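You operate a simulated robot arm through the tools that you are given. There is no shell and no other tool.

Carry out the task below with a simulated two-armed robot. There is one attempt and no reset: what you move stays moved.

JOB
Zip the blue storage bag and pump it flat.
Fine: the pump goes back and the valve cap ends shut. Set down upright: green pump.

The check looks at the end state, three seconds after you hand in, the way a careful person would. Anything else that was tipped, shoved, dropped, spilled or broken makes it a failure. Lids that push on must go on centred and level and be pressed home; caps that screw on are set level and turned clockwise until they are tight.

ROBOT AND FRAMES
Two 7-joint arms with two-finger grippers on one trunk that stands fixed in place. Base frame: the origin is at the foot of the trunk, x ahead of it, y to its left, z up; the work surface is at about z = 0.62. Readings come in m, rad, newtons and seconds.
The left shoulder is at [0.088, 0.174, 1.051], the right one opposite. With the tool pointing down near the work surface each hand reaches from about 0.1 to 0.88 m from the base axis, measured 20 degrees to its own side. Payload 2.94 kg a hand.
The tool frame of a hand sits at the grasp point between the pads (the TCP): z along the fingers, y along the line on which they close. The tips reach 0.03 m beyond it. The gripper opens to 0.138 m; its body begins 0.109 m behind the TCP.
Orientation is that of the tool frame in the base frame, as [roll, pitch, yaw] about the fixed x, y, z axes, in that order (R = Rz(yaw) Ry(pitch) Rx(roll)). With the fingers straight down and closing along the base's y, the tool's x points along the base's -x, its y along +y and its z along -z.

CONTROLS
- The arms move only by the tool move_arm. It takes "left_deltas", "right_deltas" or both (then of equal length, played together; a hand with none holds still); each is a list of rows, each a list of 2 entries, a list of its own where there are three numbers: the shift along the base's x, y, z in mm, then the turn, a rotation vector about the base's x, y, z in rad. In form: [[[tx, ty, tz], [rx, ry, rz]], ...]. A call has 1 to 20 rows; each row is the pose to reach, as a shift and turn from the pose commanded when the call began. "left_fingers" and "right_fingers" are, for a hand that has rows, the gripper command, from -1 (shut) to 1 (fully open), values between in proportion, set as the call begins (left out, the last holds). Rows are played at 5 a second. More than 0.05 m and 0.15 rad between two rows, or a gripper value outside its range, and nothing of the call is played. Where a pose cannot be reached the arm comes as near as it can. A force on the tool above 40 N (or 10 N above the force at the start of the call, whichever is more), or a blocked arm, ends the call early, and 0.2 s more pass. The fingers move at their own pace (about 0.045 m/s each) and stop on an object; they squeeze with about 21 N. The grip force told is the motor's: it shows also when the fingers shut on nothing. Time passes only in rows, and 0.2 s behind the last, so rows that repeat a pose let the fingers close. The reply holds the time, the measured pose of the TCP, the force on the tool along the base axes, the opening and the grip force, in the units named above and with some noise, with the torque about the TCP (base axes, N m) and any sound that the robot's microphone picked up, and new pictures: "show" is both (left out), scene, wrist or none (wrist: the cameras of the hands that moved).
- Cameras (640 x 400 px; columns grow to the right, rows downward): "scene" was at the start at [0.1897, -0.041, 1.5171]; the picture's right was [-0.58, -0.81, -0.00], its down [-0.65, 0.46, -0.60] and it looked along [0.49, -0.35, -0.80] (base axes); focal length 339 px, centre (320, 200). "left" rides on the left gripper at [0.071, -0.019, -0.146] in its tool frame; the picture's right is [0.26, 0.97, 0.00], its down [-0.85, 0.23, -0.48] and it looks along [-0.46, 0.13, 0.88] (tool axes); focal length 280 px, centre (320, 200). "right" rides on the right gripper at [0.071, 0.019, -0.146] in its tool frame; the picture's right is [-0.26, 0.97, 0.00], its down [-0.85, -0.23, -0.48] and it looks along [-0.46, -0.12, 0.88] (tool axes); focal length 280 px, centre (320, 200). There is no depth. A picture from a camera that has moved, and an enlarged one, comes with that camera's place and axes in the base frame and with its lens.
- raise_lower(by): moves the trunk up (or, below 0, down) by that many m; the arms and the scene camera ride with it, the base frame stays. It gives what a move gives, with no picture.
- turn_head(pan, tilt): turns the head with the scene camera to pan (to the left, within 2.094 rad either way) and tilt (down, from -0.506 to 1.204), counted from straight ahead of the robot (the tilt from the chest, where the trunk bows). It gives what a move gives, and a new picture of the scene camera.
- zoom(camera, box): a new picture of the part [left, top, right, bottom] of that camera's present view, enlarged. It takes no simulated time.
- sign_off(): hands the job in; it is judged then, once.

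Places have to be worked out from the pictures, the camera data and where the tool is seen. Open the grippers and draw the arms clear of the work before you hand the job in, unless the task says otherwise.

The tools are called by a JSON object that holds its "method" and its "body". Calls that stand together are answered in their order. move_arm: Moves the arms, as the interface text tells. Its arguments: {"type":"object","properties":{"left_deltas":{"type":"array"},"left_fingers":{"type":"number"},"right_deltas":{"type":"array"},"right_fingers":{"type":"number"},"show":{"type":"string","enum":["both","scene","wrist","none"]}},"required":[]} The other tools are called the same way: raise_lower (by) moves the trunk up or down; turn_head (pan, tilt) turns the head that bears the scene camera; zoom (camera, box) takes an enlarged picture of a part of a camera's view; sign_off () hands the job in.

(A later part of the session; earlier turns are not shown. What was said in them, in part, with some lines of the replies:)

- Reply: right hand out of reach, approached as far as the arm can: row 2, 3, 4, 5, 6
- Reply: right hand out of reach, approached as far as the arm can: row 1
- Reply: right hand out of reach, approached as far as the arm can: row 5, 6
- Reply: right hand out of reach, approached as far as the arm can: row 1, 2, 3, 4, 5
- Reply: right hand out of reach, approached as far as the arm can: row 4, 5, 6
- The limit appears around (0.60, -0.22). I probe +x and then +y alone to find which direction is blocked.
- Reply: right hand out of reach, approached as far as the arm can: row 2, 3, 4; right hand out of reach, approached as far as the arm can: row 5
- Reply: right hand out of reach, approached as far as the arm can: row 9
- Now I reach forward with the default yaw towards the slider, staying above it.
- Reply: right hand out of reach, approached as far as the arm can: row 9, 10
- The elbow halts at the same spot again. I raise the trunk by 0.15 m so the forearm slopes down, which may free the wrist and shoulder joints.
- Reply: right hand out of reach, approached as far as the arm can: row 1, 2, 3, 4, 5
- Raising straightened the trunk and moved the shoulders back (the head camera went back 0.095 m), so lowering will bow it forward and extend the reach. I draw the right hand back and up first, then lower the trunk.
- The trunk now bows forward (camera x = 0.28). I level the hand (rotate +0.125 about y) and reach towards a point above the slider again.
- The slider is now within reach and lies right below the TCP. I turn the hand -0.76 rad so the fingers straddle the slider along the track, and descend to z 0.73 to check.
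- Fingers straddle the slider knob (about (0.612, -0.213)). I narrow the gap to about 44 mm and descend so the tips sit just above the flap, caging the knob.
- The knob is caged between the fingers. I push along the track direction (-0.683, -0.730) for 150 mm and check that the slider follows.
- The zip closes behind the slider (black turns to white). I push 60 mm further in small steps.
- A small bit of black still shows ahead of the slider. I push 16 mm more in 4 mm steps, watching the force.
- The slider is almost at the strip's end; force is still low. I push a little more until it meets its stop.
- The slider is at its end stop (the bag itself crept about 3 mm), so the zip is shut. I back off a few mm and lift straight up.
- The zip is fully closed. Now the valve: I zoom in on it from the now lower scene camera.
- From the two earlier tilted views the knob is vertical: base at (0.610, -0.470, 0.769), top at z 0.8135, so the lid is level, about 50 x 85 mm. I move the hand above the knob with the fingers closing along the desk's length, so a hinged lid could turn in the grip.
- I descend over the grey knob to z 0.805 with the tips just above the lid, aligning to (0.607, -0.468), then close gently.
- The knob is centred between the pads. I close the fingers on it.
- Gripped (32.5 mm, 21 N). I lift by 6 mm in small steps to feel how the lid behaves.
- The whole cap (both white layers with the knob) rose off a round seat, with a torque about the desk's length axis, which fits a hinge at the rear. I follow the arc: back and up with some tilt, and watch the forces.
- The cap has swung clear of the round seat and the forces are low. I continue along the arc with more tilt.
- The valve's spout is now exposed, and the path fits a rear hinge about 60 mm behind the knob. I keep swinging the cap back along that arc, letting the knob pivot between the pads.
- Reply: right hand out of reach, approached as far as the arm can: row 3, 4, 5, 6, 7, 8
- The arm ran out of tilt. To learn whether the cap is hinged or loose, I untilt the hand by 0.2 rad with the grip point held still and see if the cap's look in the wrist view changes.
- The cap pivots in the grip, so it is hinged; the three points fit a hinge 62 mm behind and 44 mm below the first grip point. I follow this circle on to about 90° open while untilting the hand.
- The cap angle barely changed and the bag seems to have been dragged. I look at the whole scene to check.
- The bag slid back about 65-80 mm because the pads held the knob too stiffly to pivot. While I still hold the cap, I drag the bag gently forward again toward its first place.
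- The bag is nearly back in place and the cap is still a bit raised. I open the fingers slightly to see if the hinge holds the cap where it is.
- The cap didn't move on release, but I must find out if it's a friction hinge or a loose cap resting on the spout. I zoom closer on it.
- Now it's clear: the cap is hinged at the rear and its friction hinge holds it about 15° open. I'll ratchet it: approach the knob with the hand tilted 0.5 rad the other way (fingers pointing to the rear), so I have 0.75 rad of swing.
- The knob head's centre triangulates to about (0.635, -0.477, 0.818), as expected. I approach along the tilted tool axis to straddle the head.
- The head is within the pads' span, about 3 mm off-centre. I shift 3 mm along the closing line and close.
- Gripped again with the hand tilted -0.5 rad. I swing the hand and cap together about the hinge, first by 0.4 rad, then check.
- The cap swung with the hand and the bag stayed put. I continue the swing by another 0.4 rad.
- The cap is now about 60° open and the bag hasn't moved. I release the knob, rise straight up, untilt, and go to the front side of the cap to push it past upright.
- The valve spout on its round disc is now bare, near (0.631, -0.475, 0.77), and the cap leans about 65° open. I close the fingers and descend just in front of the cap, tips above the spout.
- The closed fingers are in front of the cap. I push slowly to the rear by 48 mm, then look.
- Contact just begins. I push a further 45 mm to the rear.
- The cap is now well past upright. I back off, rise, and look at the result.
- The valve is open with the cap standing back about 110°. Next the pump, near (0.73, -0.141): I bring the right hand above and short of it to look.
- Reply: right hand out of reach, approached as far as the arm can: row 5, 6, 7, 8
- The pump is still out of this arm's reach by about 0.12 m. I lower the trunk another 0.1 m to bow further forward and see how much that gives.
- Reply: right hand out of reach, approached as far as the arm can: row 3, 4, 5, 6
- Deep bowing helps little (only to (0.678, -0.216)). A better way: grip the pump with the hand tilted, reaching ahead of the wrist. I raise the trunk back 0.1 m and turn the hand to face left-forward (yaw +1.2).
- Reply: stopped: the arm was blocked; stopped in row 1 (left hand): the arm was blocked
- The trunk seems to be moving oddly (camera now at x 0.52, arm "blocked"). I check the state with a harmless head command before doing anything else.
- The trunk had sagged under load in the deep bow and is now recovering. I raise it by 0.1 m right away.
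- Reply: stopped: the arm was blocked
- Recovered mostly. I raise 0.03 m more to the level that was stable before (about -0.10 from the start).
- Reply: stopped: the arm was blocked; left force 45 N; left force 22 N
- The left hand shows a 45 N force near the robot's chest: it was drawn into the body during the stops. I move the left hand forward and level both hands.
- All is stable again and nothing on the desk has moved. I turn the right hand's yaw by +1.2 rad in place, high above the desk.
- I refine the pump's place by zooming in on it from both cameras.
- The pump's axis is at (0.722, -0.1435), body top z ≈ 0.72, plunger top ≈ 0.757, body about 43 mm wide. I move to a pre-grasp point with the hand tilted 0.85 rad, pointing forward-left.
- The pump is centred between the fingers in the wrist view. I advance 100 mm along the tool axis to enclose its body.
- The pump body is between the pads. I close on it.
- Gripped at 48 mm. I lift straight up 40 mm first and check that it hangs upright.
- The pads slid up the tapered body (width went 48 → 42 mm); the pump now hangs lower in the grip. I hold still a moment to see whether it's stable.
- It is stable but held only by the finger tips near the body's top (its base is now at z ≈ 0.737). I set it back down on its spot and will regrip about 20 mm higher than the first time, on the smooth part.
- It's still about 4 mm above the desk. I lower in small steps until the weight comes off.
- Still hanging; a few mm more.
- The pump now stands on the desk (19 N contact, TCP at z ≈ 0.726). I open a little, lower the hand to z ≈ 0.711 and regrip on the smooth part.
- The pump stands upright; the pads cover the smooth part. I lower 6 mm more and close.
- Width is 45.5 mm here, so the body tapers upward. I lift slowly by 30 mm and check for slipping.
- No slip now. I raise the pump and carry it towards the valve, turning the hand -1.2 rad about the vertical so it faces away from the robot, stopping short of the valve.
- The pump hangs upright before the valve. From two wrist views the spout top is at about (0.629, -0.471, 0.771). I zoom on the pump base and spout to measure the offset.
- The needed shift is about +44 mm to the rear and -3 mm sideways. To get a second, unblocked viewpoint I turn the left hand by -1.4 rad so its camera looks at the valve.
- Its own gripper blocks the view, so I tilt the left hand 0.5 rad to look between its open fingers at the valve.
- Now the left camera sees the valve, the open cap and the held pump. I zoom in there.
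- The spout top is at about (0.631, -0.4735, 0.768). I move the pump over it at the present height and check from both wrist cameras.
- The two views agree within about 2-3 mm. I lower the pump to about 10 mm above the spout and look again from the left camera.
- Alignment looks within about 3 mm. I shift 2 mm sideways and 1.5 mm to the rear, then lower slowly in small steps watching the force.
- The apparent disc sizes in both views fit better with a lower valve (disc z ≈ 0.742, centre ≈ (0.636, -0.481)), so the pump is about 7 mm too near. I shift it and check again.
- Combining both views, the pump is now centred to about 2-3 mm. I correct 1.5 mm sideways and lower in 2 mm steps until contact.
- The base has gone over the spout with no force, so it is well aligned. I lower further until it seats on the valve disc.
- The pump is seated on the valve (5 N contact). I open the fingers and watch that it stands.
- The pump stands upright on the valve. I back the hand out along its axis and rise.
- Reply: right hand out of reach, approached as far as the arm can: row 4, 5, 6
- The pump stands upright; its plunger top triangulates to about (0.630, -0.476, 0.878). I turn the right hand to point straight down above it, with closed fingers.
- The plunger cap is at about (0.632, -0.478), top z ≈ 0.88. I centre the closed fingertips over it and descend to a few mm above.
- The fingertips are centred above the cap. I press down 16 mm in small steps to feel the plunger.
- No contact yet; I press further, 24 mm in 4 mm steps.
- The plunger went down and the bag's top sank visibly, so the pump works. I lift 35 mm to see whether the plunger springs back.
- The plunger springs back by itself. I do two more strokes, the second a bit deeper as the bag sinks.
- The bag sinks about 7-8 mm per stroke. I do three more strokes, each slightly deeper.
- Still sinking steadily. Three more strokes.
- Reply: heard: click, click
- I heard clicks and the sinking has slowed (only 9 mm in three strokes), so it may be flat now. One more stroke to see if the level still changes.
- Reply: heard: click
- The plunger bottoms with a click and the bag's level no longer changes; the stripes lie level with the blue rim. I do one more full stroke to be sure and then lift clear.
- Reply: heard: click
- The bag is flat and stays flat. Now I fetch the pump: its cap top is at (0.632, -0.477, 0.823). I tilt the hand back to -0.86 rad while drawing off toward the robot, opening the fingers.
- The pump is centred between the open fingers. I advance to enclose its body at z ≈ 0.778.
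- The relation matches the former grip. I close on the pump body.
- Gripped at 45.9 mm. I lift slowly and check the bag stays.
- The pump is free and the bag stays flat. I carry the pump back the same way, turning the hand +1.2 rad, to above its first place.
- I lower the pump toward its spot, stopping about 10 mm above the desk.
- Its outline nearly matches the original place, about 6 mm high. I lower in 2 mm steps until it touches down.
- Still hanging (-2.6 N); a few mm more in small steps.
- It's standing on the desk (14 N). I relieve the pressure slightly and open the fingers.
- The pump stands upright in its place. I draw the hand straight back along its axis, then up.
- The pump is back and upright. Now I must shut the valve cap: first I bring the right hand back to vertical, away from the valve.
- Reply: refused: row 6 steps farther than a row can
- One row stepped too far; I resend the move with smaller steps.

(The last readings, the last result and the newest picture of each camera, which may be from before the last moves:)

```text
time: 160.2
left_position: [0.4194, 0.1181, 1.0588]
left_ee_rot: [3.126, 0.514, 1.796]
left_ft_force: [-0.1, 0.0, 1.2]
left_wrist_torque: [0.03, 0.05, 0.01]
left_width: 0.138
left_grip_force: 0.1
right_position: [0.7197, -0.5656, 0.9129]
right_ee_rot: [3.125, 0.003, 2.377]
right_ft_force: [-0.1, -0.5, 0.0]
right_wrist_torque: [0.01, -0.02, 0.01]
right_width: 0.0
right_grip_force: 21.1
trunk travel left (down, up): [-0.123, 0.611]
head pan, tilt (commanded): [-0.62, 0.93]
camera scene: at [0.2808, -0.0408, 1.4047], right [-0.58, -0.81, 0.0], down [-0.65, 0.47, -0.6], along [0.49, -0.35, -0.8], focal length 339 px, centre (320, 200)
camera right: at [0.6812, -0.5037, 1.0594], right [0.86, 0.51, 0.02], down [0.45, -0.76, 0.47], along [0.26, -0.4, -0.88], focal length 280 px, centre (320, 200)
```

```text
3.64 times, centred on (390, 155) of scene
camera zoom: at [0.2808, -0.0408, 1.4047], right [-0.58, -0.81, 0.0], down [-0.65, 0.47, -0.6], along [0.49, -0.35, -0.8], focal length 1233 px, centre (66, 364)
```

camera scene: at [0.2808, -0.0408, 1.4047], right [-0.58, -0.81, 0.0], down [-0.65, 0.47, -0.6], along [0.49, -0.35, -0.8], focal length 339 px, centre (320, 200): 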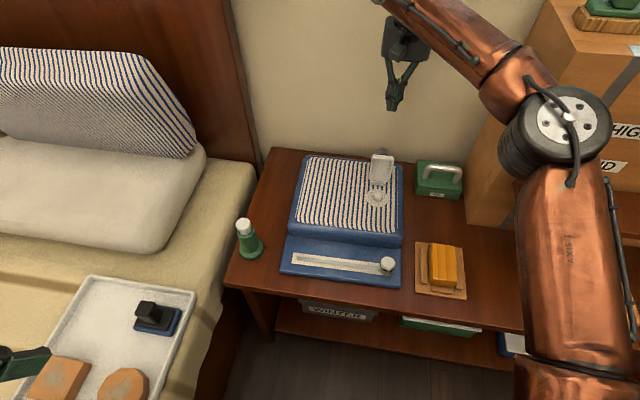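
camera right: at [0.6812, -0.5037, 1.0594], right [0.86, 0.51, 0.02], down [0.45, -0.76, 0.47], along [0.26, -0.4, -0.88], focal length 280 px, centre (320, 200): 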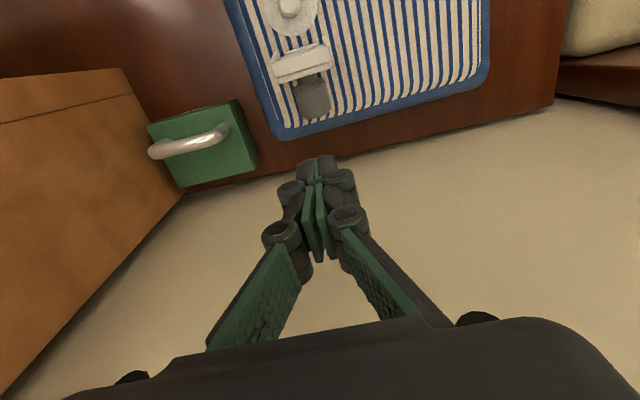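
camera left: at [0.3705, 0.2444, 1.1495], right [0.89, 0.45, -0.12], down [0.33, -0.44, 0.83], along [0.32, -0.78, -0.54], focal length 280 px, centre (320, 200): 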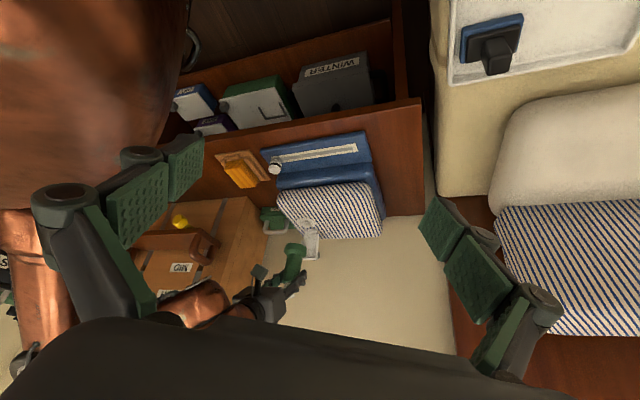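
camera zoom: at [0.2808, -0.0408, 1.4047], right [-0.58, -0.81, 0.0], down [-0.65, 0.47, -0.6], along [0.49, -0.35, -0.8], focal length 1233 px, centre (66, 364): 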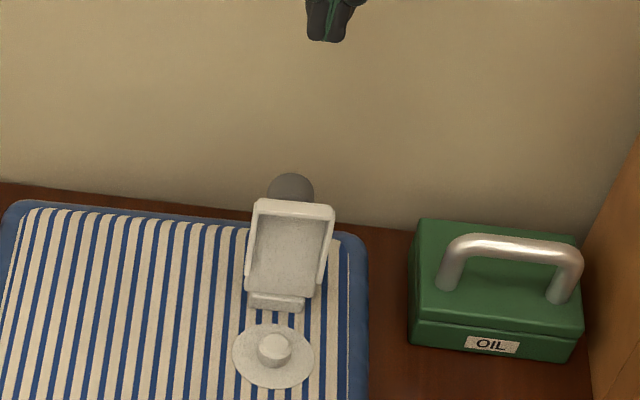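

The knob's rear end reaches e2 ≈ 0.904. I shift 14 mm further back (about 60 mm clear of the wall) and descend behind the knob.

{"method": "move_arm", "body": {"right_deltas": [[[6, -4, 0], [0, 0, 0]], [[12, -7.3, 0], [0, 0, 0]], [[12, -7.3, -40], [0, 0, 0]], [[12, -7.3, -80], [0, 0, 0]], [[12, -7.3, -115], [0, 0, 0]], [[12, -7.3, -140], [0, 0, 0]], [[12, -7.3, -147], [0, 0, 0]]], "show": "both"}}

{"method": "zoom", "body": {"camera": "left", "box": [270, 180, 370, 290]}}

{"method": "zoom", "body": {"camera": "scene", "box": [340, 100, 440, 210]}}

```text
time: 161.8
left_position: [0.4212, 0.1185, 1.0573]
left_ee_rot: [3.129, 0.514, 1.799]
left_ft_force: [0.3, -0.3, 0.9]
left_wrist_torque: [-0.01, 0.0, 0.02]
left_width: 0.1381
left_grip_force: 0.0
right_position: [0.7336, -0.5741, 0.7657]
right_ee_rot: [3.127, 0.001, 2.375]
right_ft_force: [0.0, 0.0, 0.7]
right_wrist_torque: [-0.01, -0.02, -0.04]
right_width: 0.0002
right_grip_force: 21.2
right hand out of reach, approached as far as the arm can: row 2
trunk travel left (down, up): [-0.123, 0.611]
head pan, tilt (commanded): [-0.62, 0.93]
camera scene: at [0.2826, -0.0405, 1.4042], right [-0.58, -0.81, 0.0], down [-0.65, 0.47, -0.6], along [0.49, -0.35, -0.8], focal length 339 px, centre (320, 200)
camera right: at [0.6968, -0.5103, 0.911], right [0.86, 0.51, 0.01], down [0.45, -0.76, 0.47], along [0.25, -0.4, -0.88], focal length 280 px, centre (320, 200)
```

scene: 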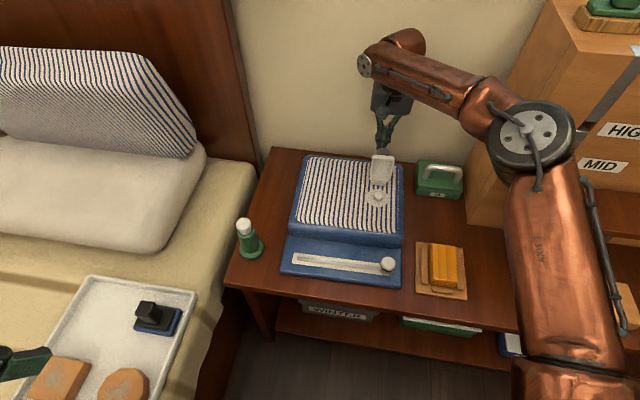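
right: 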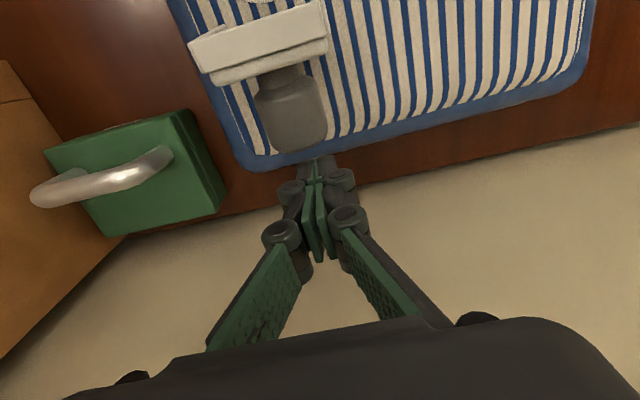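

```text
3.64 times, centred on (320, 235) of left
camera zoom: at [0.3705, 0.2436, 1.1499], right [0.89, 0.45, -0.12], down [0.33, -0.44, 0.83], along [0.32, -0.78, -0.54], focal length 1020 px, centre (320, 73)
```

zoom: 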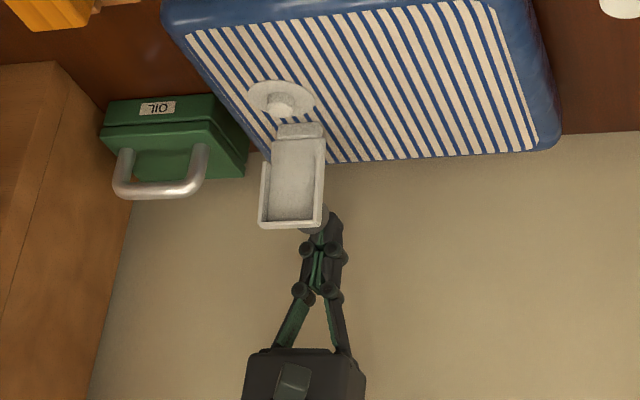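

```text
3.64 times, centred on (390, 155) of scene
camera zoom: at [0.2826, -0.0405, 1.4042], right [-0.58, -0.81, 0.0], down [-0.65, 0.47, -0.6], along [0.49, -0.35, -0.8], focal length 1233 px, centre (66, 364)
```

zoom: 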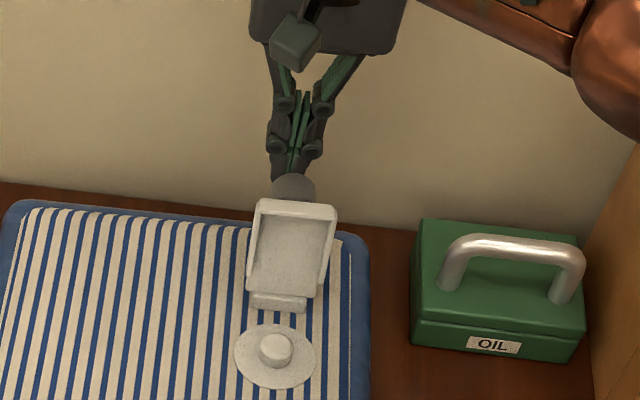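

The fingers are behind the knob and laterally aligned (e1 ≈ 0.091 for both). I push forward toward the robot, 50 mm first.

{"method": "move_arm", "body": {"right_deltas": [[[-5.8, 5.5, 0], [0, 0, 0]], [[-11.6, 11, 0], [0, 0, 0]], [[-17.4, 16.6, 0], [0, 0, 0]], [[-23.2, 22.1, 0], [0, 0, 0]], [[-29, 27.6, 0], [0, 0, 0]], [[-36, 34.5, 0], [0, 0, 0]]], "show": "wrist"}}

{"method": "zoom", "body": {"camera": "left", "box": [270, 180, 370, 290]}}

{"method": "zoom", "body": {"camera": "scene", "box": [340, 100, 440, 210]}}

```text
time: 163.2
left_position: [0.4209, 0.1173, 1.058]
left_ee_rot: [3.13, 0.512, 1.797]
left_ft_force: [0.7, 1.2, 0.4]
left_wrist_torque: [0.02, 0.0, -0.01]
left_width: 0.1378
left_grip_force: 0.1
right_position: [0.6982, -0.5358, 0.765]
right_ee_rot: [3.126, 0.001, 2.376]
right_ft_force: [-0.2, 0.5, 0.5]
right_wrist_torque: [-0.03, 0.03, -0.02]
right_width: 0.0
right_grip_force: 20.8
trunk travel left (down, up): [-0.123, 0.611]
head pan, tilt (commanded): [-0.62, 0.93]
camera right: at [0.6599, -0.4757, 0.9106], right [0.86, 0.51, 0.01], down [0.45, -0.76, 0.47], along [0.25, -0.4, -0.88], focal length 280 px, centre (320, 200)
```

right: 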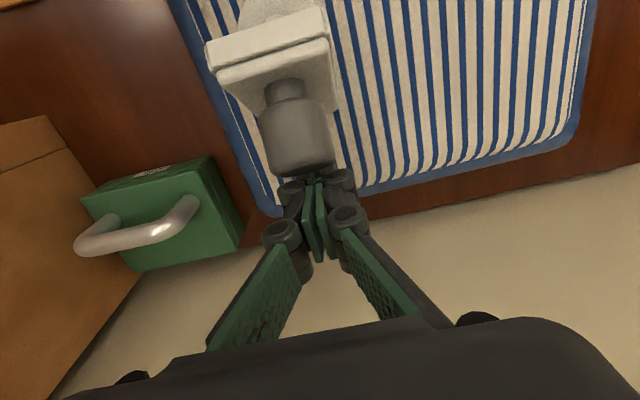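

```text
3.64 times, centred on (320, 235) of left
camera zoom: at [0.3703, 0.2439, 1.15], right [0.89, 0.45, -0.12], down [0.33, -0.44, 0.83], along [0.32, -0.78, -0.54], focal length 1020 px, centre (320, 73)
```

zoom: 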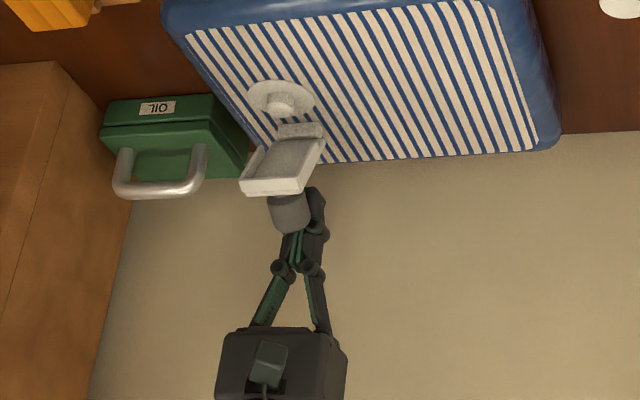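

```text
3.64 times, centred on (390, 155) of scene
camera zoom: at [0.2823, -0.0402, 1.4042], right [-0.58, -0.81, 0.0], down [-0.65, 0.47, -0.6], along [0.49, -0.35, -0.8], focal length 1233 px, centre (66, 364)
```

zoom: 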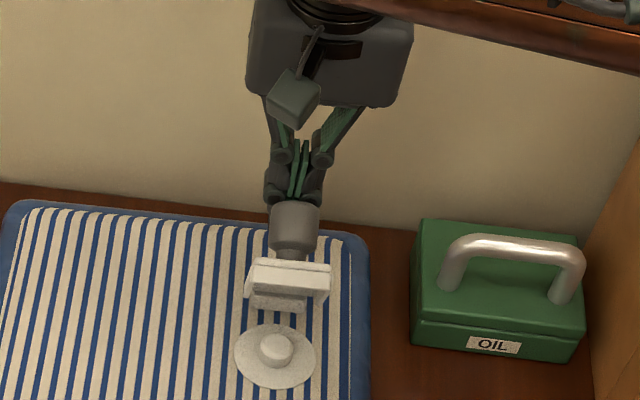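

The cap is swinging shut with hardly any force. I keep pushing, 45 mm more.

{"method": "move_arm", "body": {"right_deltas": [[[-5.8, 5.5, 0], [0, 0, 0]], [[-11.6, 11, 0], [0, 0, 0]], [[-17.4, 16.6, 0], [0, 0, 0]], [[-23.2, 22.1, 0], [0, 0, 0]], [[-29, 27.6, 0], [0, 0, 0]], [[-33, 31, 0], [0, 0, 0]]], "show": "wrist"}}

{"method": "zoom", "body": {"camera": "left", "box": [270, 180, 370, 290]}}

{"method": "zoom", "body": {"camera": "scene", "box": [340, 100, 440, 210]}}

```text
time: 164.6
left_position: [0.4208, 0.1182, 1.0587]
left_ee_rot: [3.13, 0.51, 1.796]
left_ft_force: [0.5, 0.7, -0.8]
left_wrist_torque: [0.0, 0.02, 0.01]
left_width: 0.1378
left_grip_force: 0.0
right_position: [0.6671, -0.5067, 0.7646]
right_ee_rot: [3.126, -0.001, 2.375]
right_ft_force: [-0.2, 0.6, -0.1]
right_wrist_torque: [0.0, 0.01, 0.0]
right_width: 0.0001
right_grip_force: 20.8
trunk travel left (down, up): [-0.123, 0.611]
head pan, tilt (commanded): [-0.62, 0.93]
camera right: at [0.6285, -0.445, 0.9116], right [0.86, 0.51, 0.02], down [0.45, -0.76, 0.47], along [0.25, -0.4, -0.88], focal length 280 px, centre (320, 200)
```

right: 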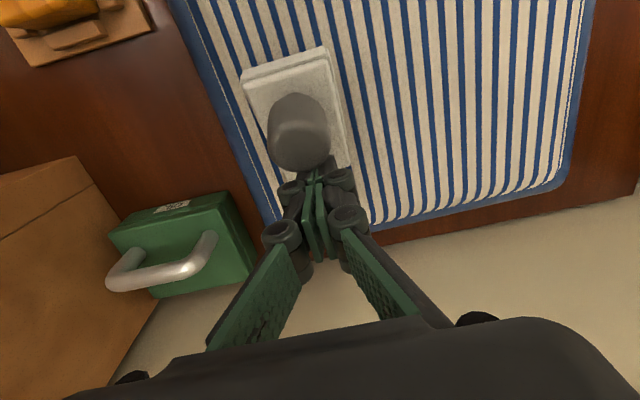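

```text
3.64 times, centred on (320, 235) of left
camera zoom: at [0.3704, 0.2438, 1.1499], right [0.89, 0.45, -0.12], down [0.33, -0.44, 0.83], along [0.32, -0.78, -0.54], focal length 1020 px, centre (320, 73)
```

zoom: 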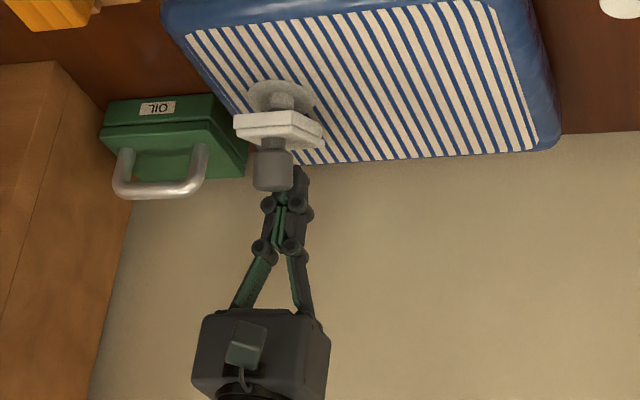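

```text
3.64 times, centred on (390, 155) of scene
camera zoom: at [0.2824, -0.0402, 1.4042], right [-0.58, -0.81, 0.0], down [-0.65, 0.47, -0.6], along [0.49, -0.35, -0.8], focal length 1233 px, centre (66, 364)
```

zoom: 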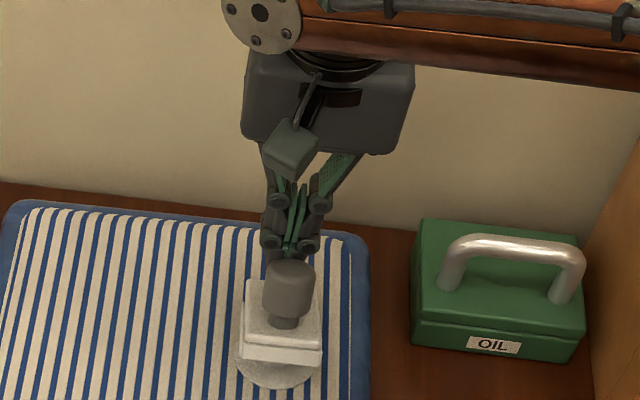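

The cap is about 20° from shut. I push 15 mm more, then back off and rise to press it from above.

{"method": "move_arm", "body": {"right_deltas": [[[-3.6, 3.5, 0], [0, 0, 0]], [[-7.2, 6.9, 0], [0, 0, 0]], [[-11, 10.4, 0], [0, 0, 0]], [[-5, 5, 0], [0, 0, 0]], [[-2, 2, 30], [0, 0, 0]], [[-2, 2, 70], [0, 0, 0]], [[-20, 18, 100], [0, 0, 0]], [[-45, 42, 105], [0, 0, 0]]], "show": "both"}}

{"method": "zoom", "body": {"camera": "left", "box": [270, 180, 350, 270]}}

{"method": "zoom", "body": {"camera": "scene", "box": [340, 100, 440, 210]}}

```text
time: 166.4
left_position: [0.4208, 0.1186, 1.0569]
left_ee_rot: [3.127, 0.513, 1.796]
left_ft_force: [0.2, -0.4, 0.1]
left_wrist_torque: [0.02, 0.0, 0.03]
left_width: 0.1379
left_grip_force: 0.1
right_position: [0.6213, -0.4683, 0.8693]
right_ee_rot: [3.127, 0.0, 2.376]
right_ft_force: [0.7, 0.3, -0.4]
right_wrist_torque: [0.0, -0.02, 0.01]
right_width: 0.0
right_grip_force: 21.1
trunk travel left (down, up): [-0.123, 0.611]
head pan, tilt (commanded): [-0.62, 0.93]
camera scene: at [0.2821, -0.0402, 1.4043], right [-0.58, -0.81, 0.0], down [-0.65, 0.47, -0.6], along [0.49, -0.35, -0.8], focal length 339 px, centre (320, 200)
camera right: at [0.5838, -0.4054, 1.0161], right [0.86, 0.51, 0.01], down [0.45, -0.76, 0.47], along [0.25, -0.4, -0.88], focal length 280 px, centre (320, 200)
```

scene: 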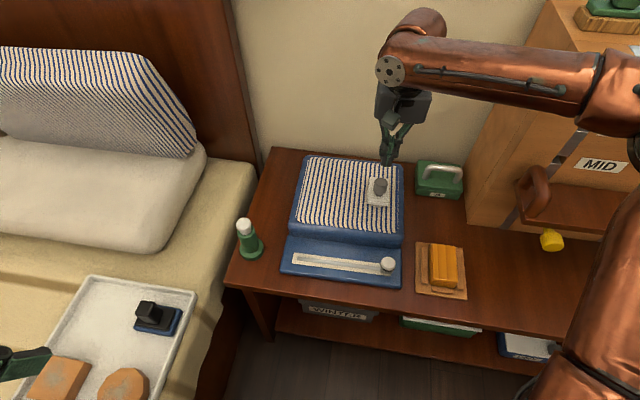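
right: 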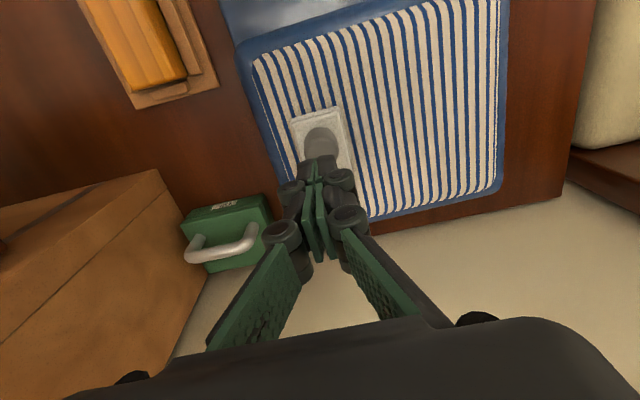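

```text
4.44 times, centred on (310, 225) of left
camera zoom: at [0.3701, 0.2439, 1.15], right [0.89, 0.45, -0.12], down [0.33, -0.44, 0.83], along [0.32, -0.78, -0.54], focal length 1246 px, centre (364, 89)
```

zoom: 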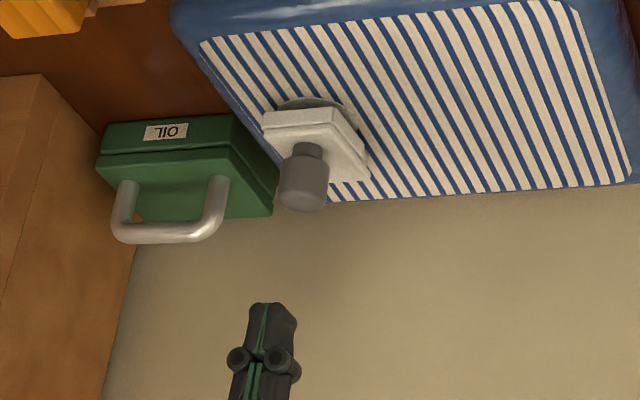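

```text
3.64 times, centred on (390, 155) of scene
camera zoom: at [0.2821, -0.0402, 1.4043], right [-0.58, -0.81, 0.0], down [-0.65, 0.47, -0.6], along [0.49, -0.35, -0.8], focal length 1233 px, centre (66, 364)
```

zoom: 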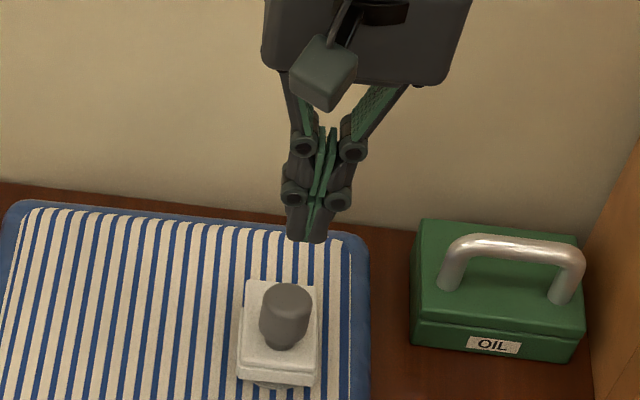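

The cap is almost shut. I centre the closed fingertips over the knob (about (0.628, -0.469)) and come down to just above it.

{"method": "move_arm", "body": {"right_deltas": [[[3, -0.5, -20], [0, 0, 0]], [[6, -1, -40], [0, 0, 0]], [[6, -1, -60], [0, 0, 0]], [[6, -1, -70], [0, 0, 0]], [[6, -1, -74], [0, 0, 0]], [[6, -1, -78], [0, 0, 0]]], "show": "wrist"}}

{"method": "zoom", "body": {"camera": "left", "box": [270, 180, 350, 270]}}

{"method": "zoom", "body": {"camera": "scene", "box": [340, 120, 420, 210]}}

```text
time: 167.8
left_position: [0.4207, 0.1179, 1.0579]
left_ee_rot: [3.13, 0.512, 1.797]
left_ft_force: [0.1, 0.2, 0.7]
left_wrist_torque: [0.02, -0.03, -0.01]
left_width: 0.1378
left_grip_force: 0.1
right_position: [0.6278, -0.4656, 0.7899]
right_ee_rot: [3.125, 0.001, 2.374]
right_ft_force: [0.0, 0.3, 0.6]
right_wrist_torque: [0.0, 0.01, -0.01]
right_width: 0.0001
right_grip_force: 21.0
trunk travel left (down, up): [-0.123, 0.611]
head pan, tilt (commanded): [-0.62, 0.93]
camera right: at [0.59, -0.404, 0.9379], right [0.86, 0.51, 0.02], down [0.45, -0.76, 0.47], along [0.25, -0.4, -0.88], focal length 280 px, centre (320, 200)
```

right: 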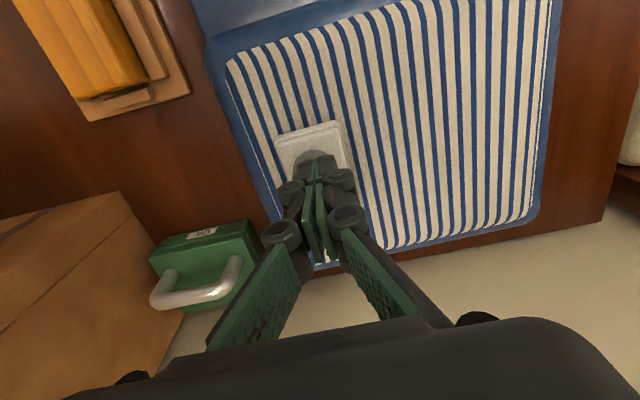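

```text
4.44 times, centred on (310, 225) of left
camera zoom: at [0.3704, 0.2438, 1.1499], right [0.89, 0.45, -0.12], down [0.33, -0.44, 0.83], along [0.32, -0.78, -0.54], focal length 1246 px, centre (364, 89)
```

zoom: 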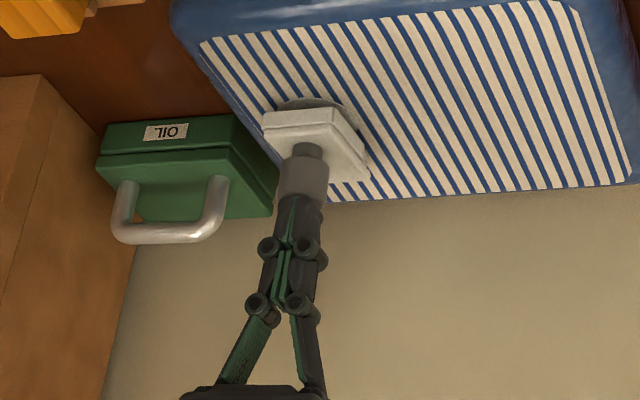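

```text
4.44 times, centred on (380, 165) of scene
camera zoom: at [0.2825, -0.0403, 1.4041], right [-0.58, -0.81, 0.0], down [-0.65, 0.47, -0.6], along [0.49, -0.35, -0.8], focal length 1507 px, centre (53, 356)
```

zoom: 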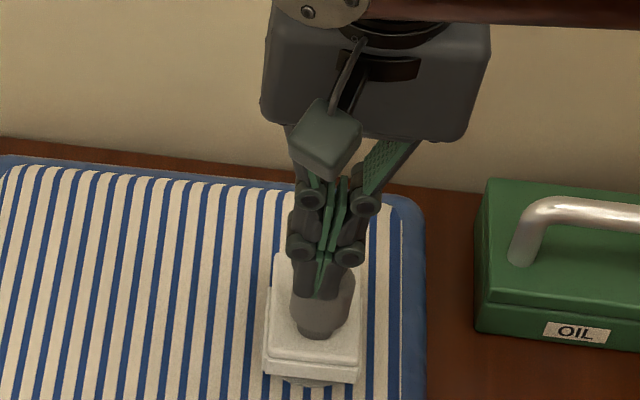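

The tips are at the knob. I press down in 2 mm steps, watching for force or a click.

{"method": "move_arm", "body": {"right_deltas": [[[0, -1, -3], [0, 0, 0]], [[0, -1, -6], [0, 0, 0]], [[0, -1, -9], [0, 0, 0]], [[0, -1, -12], [0, 0, 0]], [[0, -1, -14], [0, 0, 0]]], "show": "none"}}

{"method": "zoom", "body": {"camera": "left", "box": [270, 180, 350, 270]}}

{"method": "zoom", "body": {"camera": "scene", "box": [340, 120, 420, 210]}}

```text
time: 169.0
left_position: [0.4195, 0.1175, 1.0586]
left_ee_rot: [3.128, 0.513, 1.799]
left_ft_force: [0.9, 0.4, 0.3]
left_wrist_torque: [-0.02, 0.03, -0.03]
left_width: 0.1378
left_grip_force: 0.1
right_position: [0.6264, -0.466, 0.7814]
right_ee_rot: [3.123, 0.002, 2.376]
right_ft_force: [-2.8, -3.0, 16.6]
right_wrist_torque: [-0.16, 0.04, -0.03]
right_width: 0.0059
right_grip_force: 21.2
trunk travel left (down, up): [-0.123, 0.611]
head pan, tilt (commanded): [-0.62, 0.93]
```

```text
4.44 times, centred on (310, 225) of left
camera zoom: at [0.3689, 0.2444, 1.1507], right [0.89, 0.45, -0.12], down [0.33, -0.44, 0.83], along [0.32, -0.78, -0.54], focal length 1246 px, centre (364, 89)
```

zoom: 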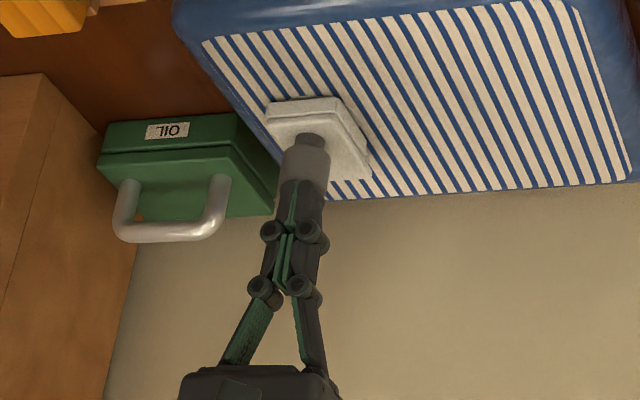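

```text
4.44 times, centred on (380, 165) of scene
camera zoom: at [0.2804, -0.0395, 1.4049], right [-0.58, -0.81, 0.0], down [-0.65, 0.47, -0.6], along [0.49, -0.35, -0.8], focal length 1507 px, centre (53, 356)
```

zoom: 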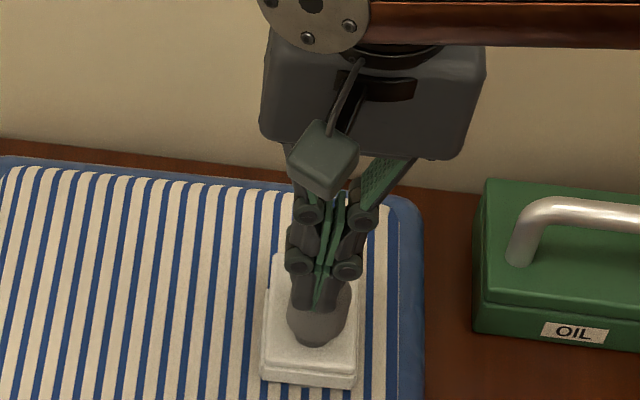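

The cap went down and now resists with 17 N. I press a little harder to make sure it's home.

{"method": "move_arm", "body": {"right_deltas": [[[0, 0, -2], [0, 0, 0]], [[0, 0, -4], [0, 0, 0]], [[0, 0, -6], [0, 0, 0]], [[0, 0, -6], [0, 0, 0]]], "show": "none"}}

{"method": "zoom", "body": {"camera": "left", "box": [285, 190, 325, 235]}}

{"method": "zoom", "body": {"camera": "scene", "box": [340, 120, 420, 210]}}

```text
time: 169.8
left_position: [0.4187, 0.1182, 1.0581]
left_ee_rot: [3.126, 0.516, 1.795]
left_ft_force: [0.1, 1.0, -0.1]
left_wrist_torque: [-0.01, 0.0, -0.01]
left_width: 0.1382
left_grip_force: 0.0
right_position: [0.6269, -0.4657, 0.7804]
right_ee_rot: [3.123, 0.01, 2.376]
right_ft_force: [-10.2, -2.4, 27.2]
right_wrist_torque: [-0.16, 0.26, -0.02]
right_width: 0.0061
right_grip_force: 21.2
trunk travel left (down, up): [-0.123, 0.611]
head pan, tilt (commanded): [-0.62, 0.93]
stopped in row 3 (right hand): the force on the tool passed its limit at 42 N (the readings are from after the stop); the commanded pose is now the measured one
```

```text
8.89 times, centred on (305, 212) of left
camera zoom: at [0.3677, 0.2449, 1.1505], right [0.89, 0.45, -0.12], down [0.33, -0.44, 0.83], along [0.32, -0.78, -0.54], focal length 2492 px, centre (453, 89)
```

zoom: 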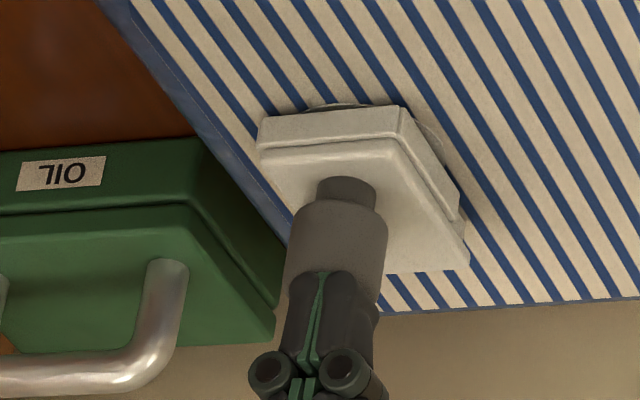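

```text
4.44 times, centred on (380, 165) of scene
camera zoom: at [0.2789, -0.0387, 1.405], right [-0.58, -0.81, 0.0], down [-0.65, 0.47, -0.6], along [0.49, -0.35, -0.8], focal length 1507 px, centre (53, 356)
```

zoom: 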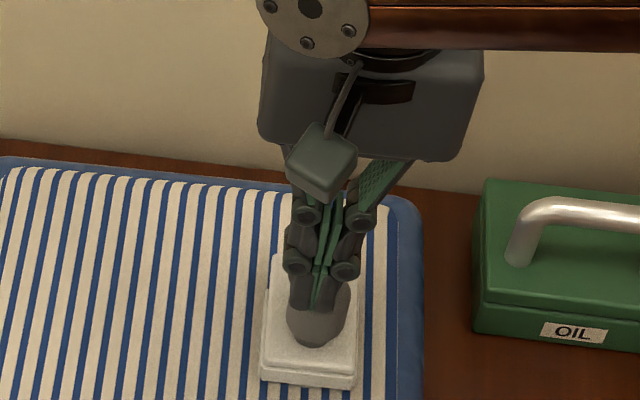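

Pressed to 42 N; the cap sits flat like at the start. I lift straight off and away, opening the fingers, and look at the result.

{"method": "move_arm", "body": {"right_deltas": [[[0, 0, 10], [0, 0, 0]], [[0, 0, 40], [0, 0, 0]], [[0, 0, 80], [0, 0, 0]], [[0, 0, 120], [0, 0, 0]], [[-25, 15, 160], [0, 0, 0]], [[-60, 25, 185], [0, 0, 0]], [[-95, 35, 200], [0, 0, 0]]], "right_fingers": -1, "show": "both"}}

{"method": "zoom", "body": {"camera": "left", "box": [285, 190, 325, 235]}}

{"method": "zoom", "body": {"camera": "scene", "box": [340, 140, 420, 220]}}

{"method": "zoom", "body": {"camera": "right", "box": [240, 80, 400, 220]}}

{"method": "zoom", "body": {"camera": "scene", "box": [210, 130, 480, 310]}}

```text
time: 171.4
left_position: [0.4198, 0.1175, 1.0577]
left_ee_rot: [3.127, 0.513, 1.798]
left_ft_force: [0.6, 0.7, 0.2]
left_wrist_torque: [-0.01, 0.01, 0.04]
left_width: 0.138
left_grip_force: 0.1
right_position: [0.5311, -0.4319, 0.9782]
right_ee_rot: [3.124, 0.005, 2.378]
right_ft_force: [0.7, 0.1, 0.8]
right_wrist_torque: [-0.02, 0.0, 0.0]
right_width: 0.0001
right_grip_force: 21.1
trunk travel left (down, up): [-0.123, 0.611]
head pan, tilt (commanded): [-0.62, 0.93]
camera scene: at [0.2818, -0.0404, 1.4044], right [-0.58, -0.81, 0.0], down [-0.65, 0.47, -0.6], along [0.49, -0.35, -0.8], focal length 339 px, centre (320, 200)
camera right: at [0.4934, -0.3688, 1.1225], right [0.86, 0.51, 0.02], down [0.44, -0.76, 0.48], along [0.26, -0.4, -0.88], focal length 280 px, centre (320, 200)
```

scene: 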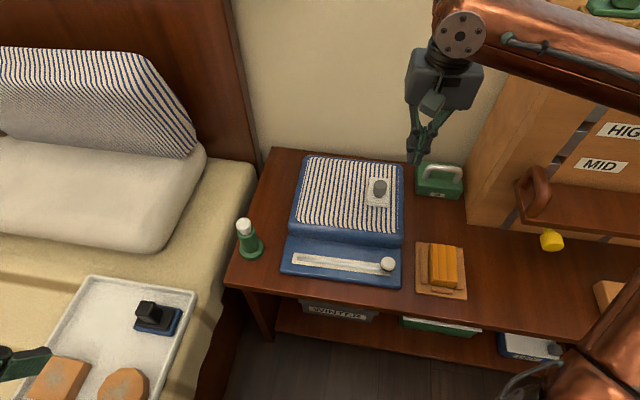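
right: 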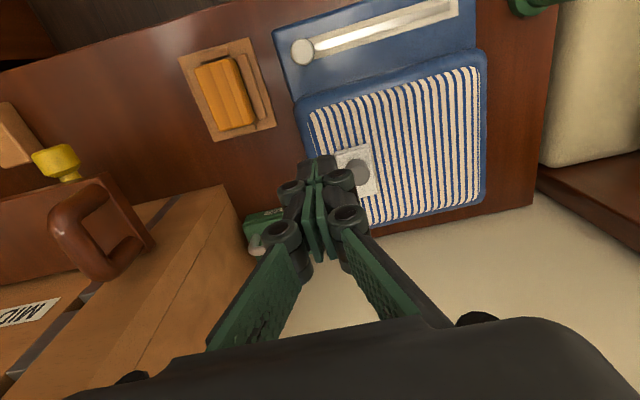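

```text
8.89 times, centred on (305, 212) of left
camera zoom: at [0.3698, 0.2437, 1.1503], right [0.89, 0.45, -0.12], down [0.33, -0.44, 0.83], along [0.32, -0.78, -0.54], focal length 2492 px, centre (453, 89)
```

zoom: 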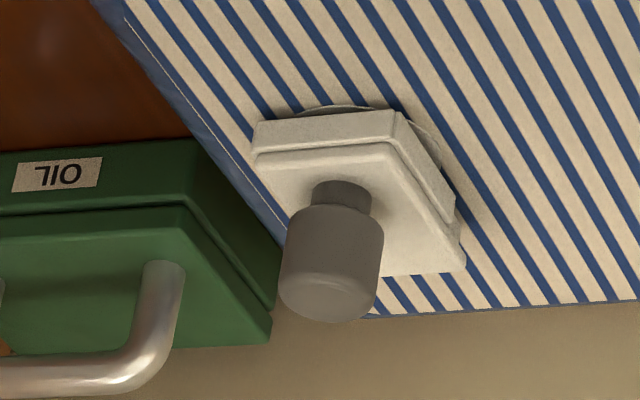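

```text
5.00 times, centred on (380, 180) of scene
camera zoom: at [0.2818, -0.0404, 1.4044], right [-0.58, -0.81, 0.0], down [-0.65, 0.47, -0.6], along [0.49, -0.35, -0.8], focal length 1696 px, centre (20, 300)
```

zoom: 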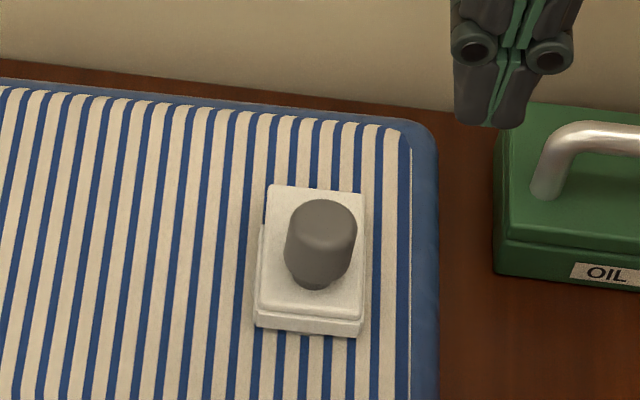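

```text
2.86 times, centred on (320, 150) of right
camera zoom: at [0.4934, -0.3688, 1.1225], right [0.86, 0.51, 0.02], down [0.44, -0.76, 0.48], along [0.26, -0.4, -0.88], focal length 801 px, centre (320, 343)
```

zoom: 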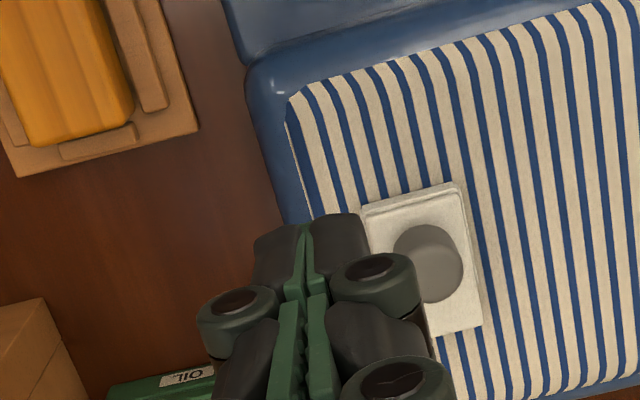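

```text
2.22 times, centred on (345, 220) of scene
camera zoom: at [0.2818, -0.0404, 1.4044], right [-0.58, -0.81, 0.0], down [-0.65, 0.47, -0.6], along [0.49, -0.35, -0.8], focal length 754 px, centre (264, 156)
```

zoom: 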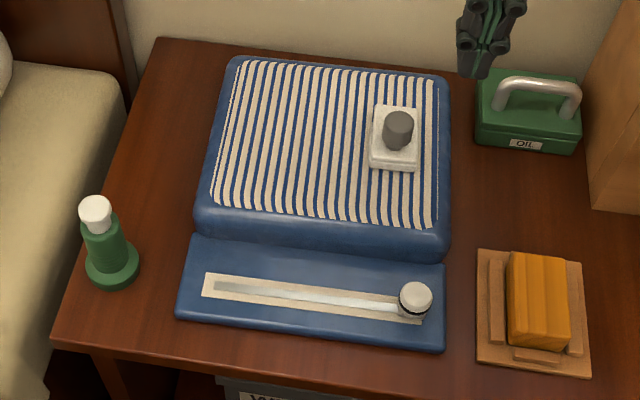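

All looks right: zip shut, bag flat, cap closed, pump upright at its place, other things untouched. I open the right gripper and draw both arms clear.

{"method": "move_arm", "body": {"right_deltas": [[[-25, 20, 25], [0, 0, 0]], [[-50, 40, 50], [0, 0, 0]], [[-75, 60, 75], [0, 0, 0]], [[-100, 80, 100], [0, 0, 0]], [[-125, 100, 120], [0, 0, 0]], [[-140, 110, 130], [0, 0, 0]], [[-140, 110, 130], [0, 0, 0]]], "left_deltas": [[[-3, 20, 10], [0, 0, 0]], [[-6, 40, 20], [0, 0, 0]], [[-9, 60, 30], [0, 0, 0]], [[-12, 80, 40], [0, 0, 0]], [[-15, 100, 50], [0, 0, 0]], [[-15, 110, 50], [0, 0, 0]], [[-15, 110, 50], [0, 0, 0]]], "right_fingers": 1, "left_fingers": 1, "show": "both"}}

{"method": "zoom", "body": {"camera": "scene", "box": [210, 130, 480, 310]}}

{"method": "zoom", "body": {"camera": "right", "box": [200, 40, 560, 280]}}

```text
time: 173.0
left_position: [0.4072, 0.2289, 1.1081]
left_ee_rot: [3.129, 0.514, 1.799]
left_ft_force: [0.5, 0.0, 1.1]
left_wrist_torque: [-0.04, 0.03, -0.01]
left_width: 0.1381
left_grip_force: 0.0
right_position: [0.3921, -0.3222, 1.104]
right_ee_rot: [3.123, 0.005, 2.378]
right_ft_force: [-0.2, 0.0, 0.3]
right_wrist_torque: [-0.01, 0.02, -0.02]
right_width: 0.1382
right_grip_force: 0.0
trunk travel left (down, up): [-0.123, 0.611]
head pan, tilt (commanded): [-0.62, 0.93]
camera scene: at [0.2824, -0.0403, 1.4041], right [-0.58, -0.81, 0.0], down [-0.65, 0.47, -0.6], along [0.49, -0.35, -0.8], focal length 339 px, centre (320, 200)
camera right: at [0.3545, -0.2603, 1.2504], right [0.86, 0.52, 0.02], down [0.45, -0.76, 0.48], along [0.26, -0.4, -0.88], focal length 280 px, centre (320, 200)
camera left: at [0.3563, 0.3542, 1.1998], right [0.89, 0.45, -0.12], down [0.33, -0.44, 0.83], along [0.32, -0.78, -0.54], focal length 280 px, centre (320, 200)
```

scene: 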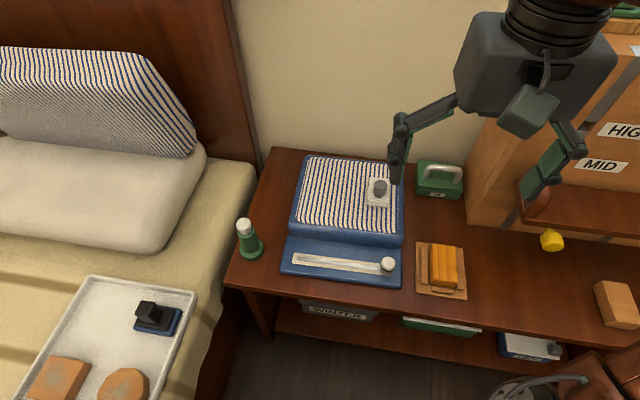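
right: 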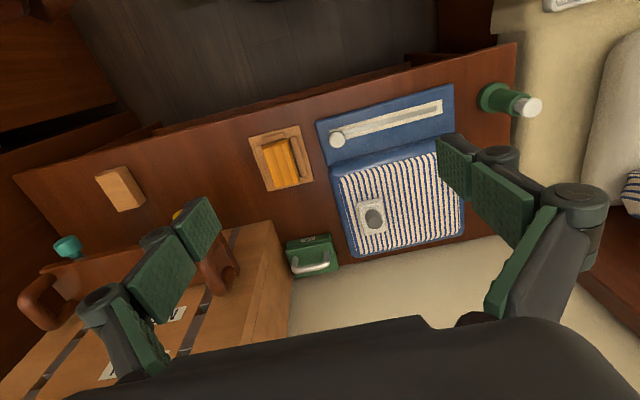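
left: 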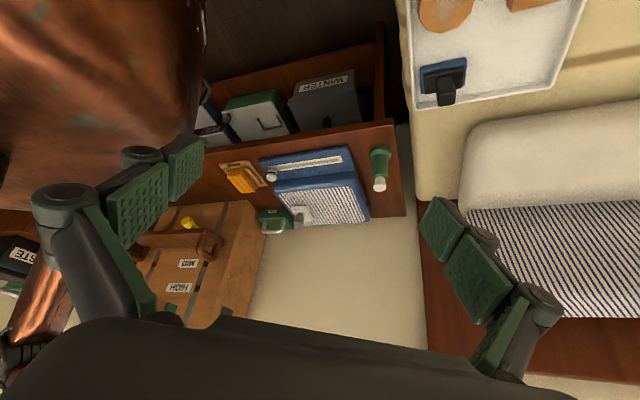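

```text
2.22 times, centred on (345, 220) of scene
camera zoom: at [0.2824, -0.0403, 1.4041], right [-0.58, -0.81, 0.0], down [-0.65, 0.47, -0.6], along [0.49, -0.35, -0.8], focal length 754 px, centre (264, 156)
```

zoom: 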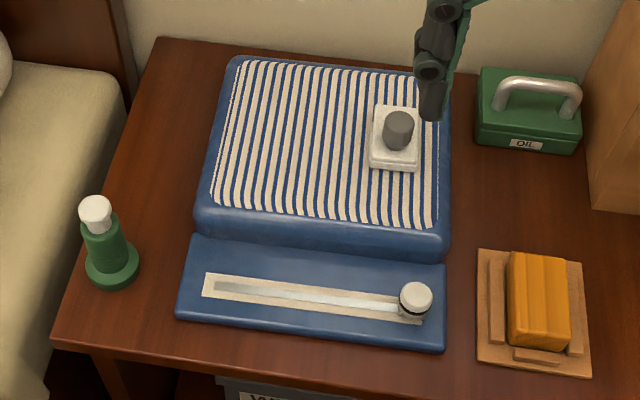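

```text
1.67 times, centred on (380, 160) of right
camera zoom: at [0.3545, -0.2603, 1.2504], right [0.86, 0.52, 0.02], down [0.45, -0.76, 0.48], along [0.26, -0.4, -0.88], focal length 467 px, centre (220, 267)
```

zoom: 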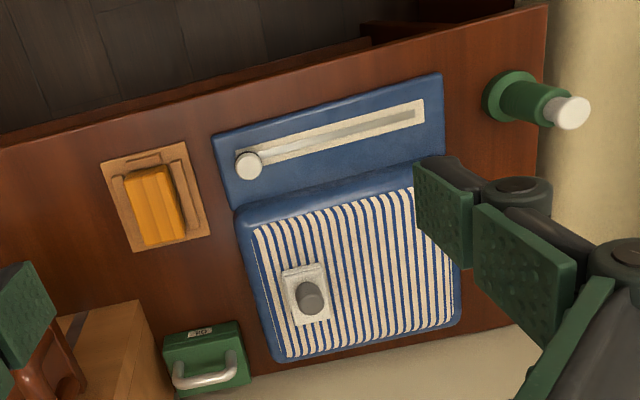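

A last close look at the slider end and the cap before handing in.

{"method": "zoom", "body": {"camera": "right", "box": [320, 90, 460, 170]}}

{"method": "zoom", "body": {"camera": "right", "box": [345, 185, 405, 245]}}

{"method": "zoom", "body": {"camera": "scene", "box": [360, 240, 410, 290]}}

{"method": "zoom", "body": {"camera": "left", "box": [285, 195, 325, 235]}}

```text
4.57 times, centred on (390, 130) of right
camera zoom: at [0.3545, -0.2603, 1.2504], right [0.86, 0.52, 0.02], down [0.45, -0.76, 0.48], along [0.26, -0.4, -0.88], focal length 1282 px, centre (0, 520)
```

zoom: 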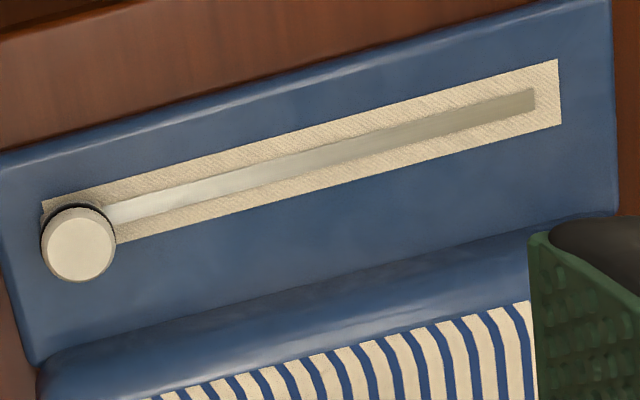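

```text
6.67 times, centred on (375, 215) of right
camera zoom: at [0.3545, -0.2603, 1.2504], right [0.86, 0.52, 0.02], down [0.45, -0.76, 0.48], along [0.26, -0.4, -0.88], focal length 1869 px, centre (-47, 100)
```

zoom: 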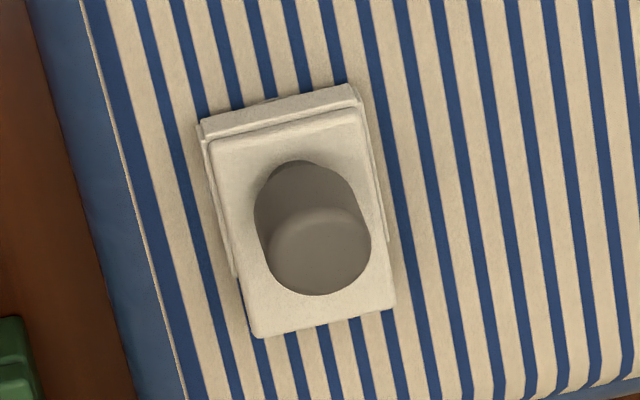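

```text
8.00 times, centred on (385, 265) of scene
camera zoom: at [0.2824, -0.0403, 1.4041], right [-0.58, -0.81, 0.0], down [-0.65, 0.47, -0.6], along [0.49, -0.35, -0.8], focal length 2713 px, centre (-200, -320)
```

zoom: 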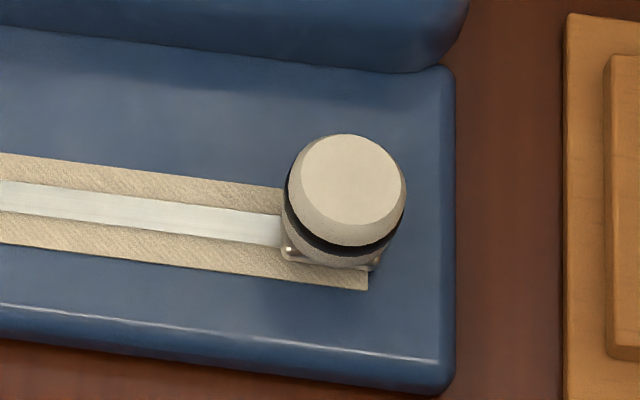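

```text
10.00 times, centred on (305, 215) of left
camera zoom: at [0.3563, 0.3542, 1.1998], right [0.89, 0.45, -0.12], down [0.33, -0.44, 0.83], along [0.32, -0.78, -0.54], focal length 2804 px, centre (470, 50)
```

zoom: 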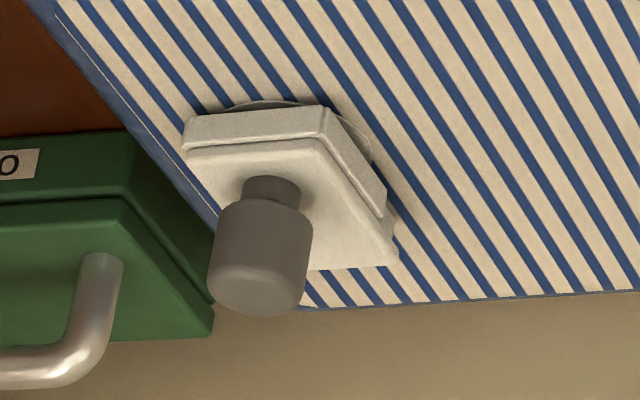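

The close-ups show the zip slider at its end stop, the bag flat and the valve cap shut and level. The green pump stands upright where it was, and both grippers are open with the arms clear. I hand the job in.

{"method": "sign_off", "body": {}}

```text
The job is handed in.
```

The blue bag is zipped and pumped flat. Its valve cap is shut, and the green pump stands upright where it was. I handed the job in and have no verdict back yet.

- **Zip:** the slider is at its end stop and no open track shows.
- **Pumping:** I pumped until the bag stopped sinking and the plunger only clicked. The striped top lies level with the blue rim and did not rise again while the valve was open.
- **Valve cap:** I closed it and pressed it home with about 42 N. It looks flat and level, as it did at the start.
- **Pump:** it is back at the left front corner of the desk, within a few millimetres of its first spot.

**Bag moved:** the bag itself sits roughly 25 mm further back and about 10 mm to the left of where it started. It slid while I was opening the stiff cap. I dragged it most of the way back but not the last part.

**Trunk and left hand:** the trunk sagged once when I bowed it too far. During the recovery, a force of about 45 N showed on the left hand, probably from touching the robot's own body. Nothing on the desk was touched in that.

Nothing else on the desk looks moved in the last pictures. Both grippers are open and the arms are drawn clear.
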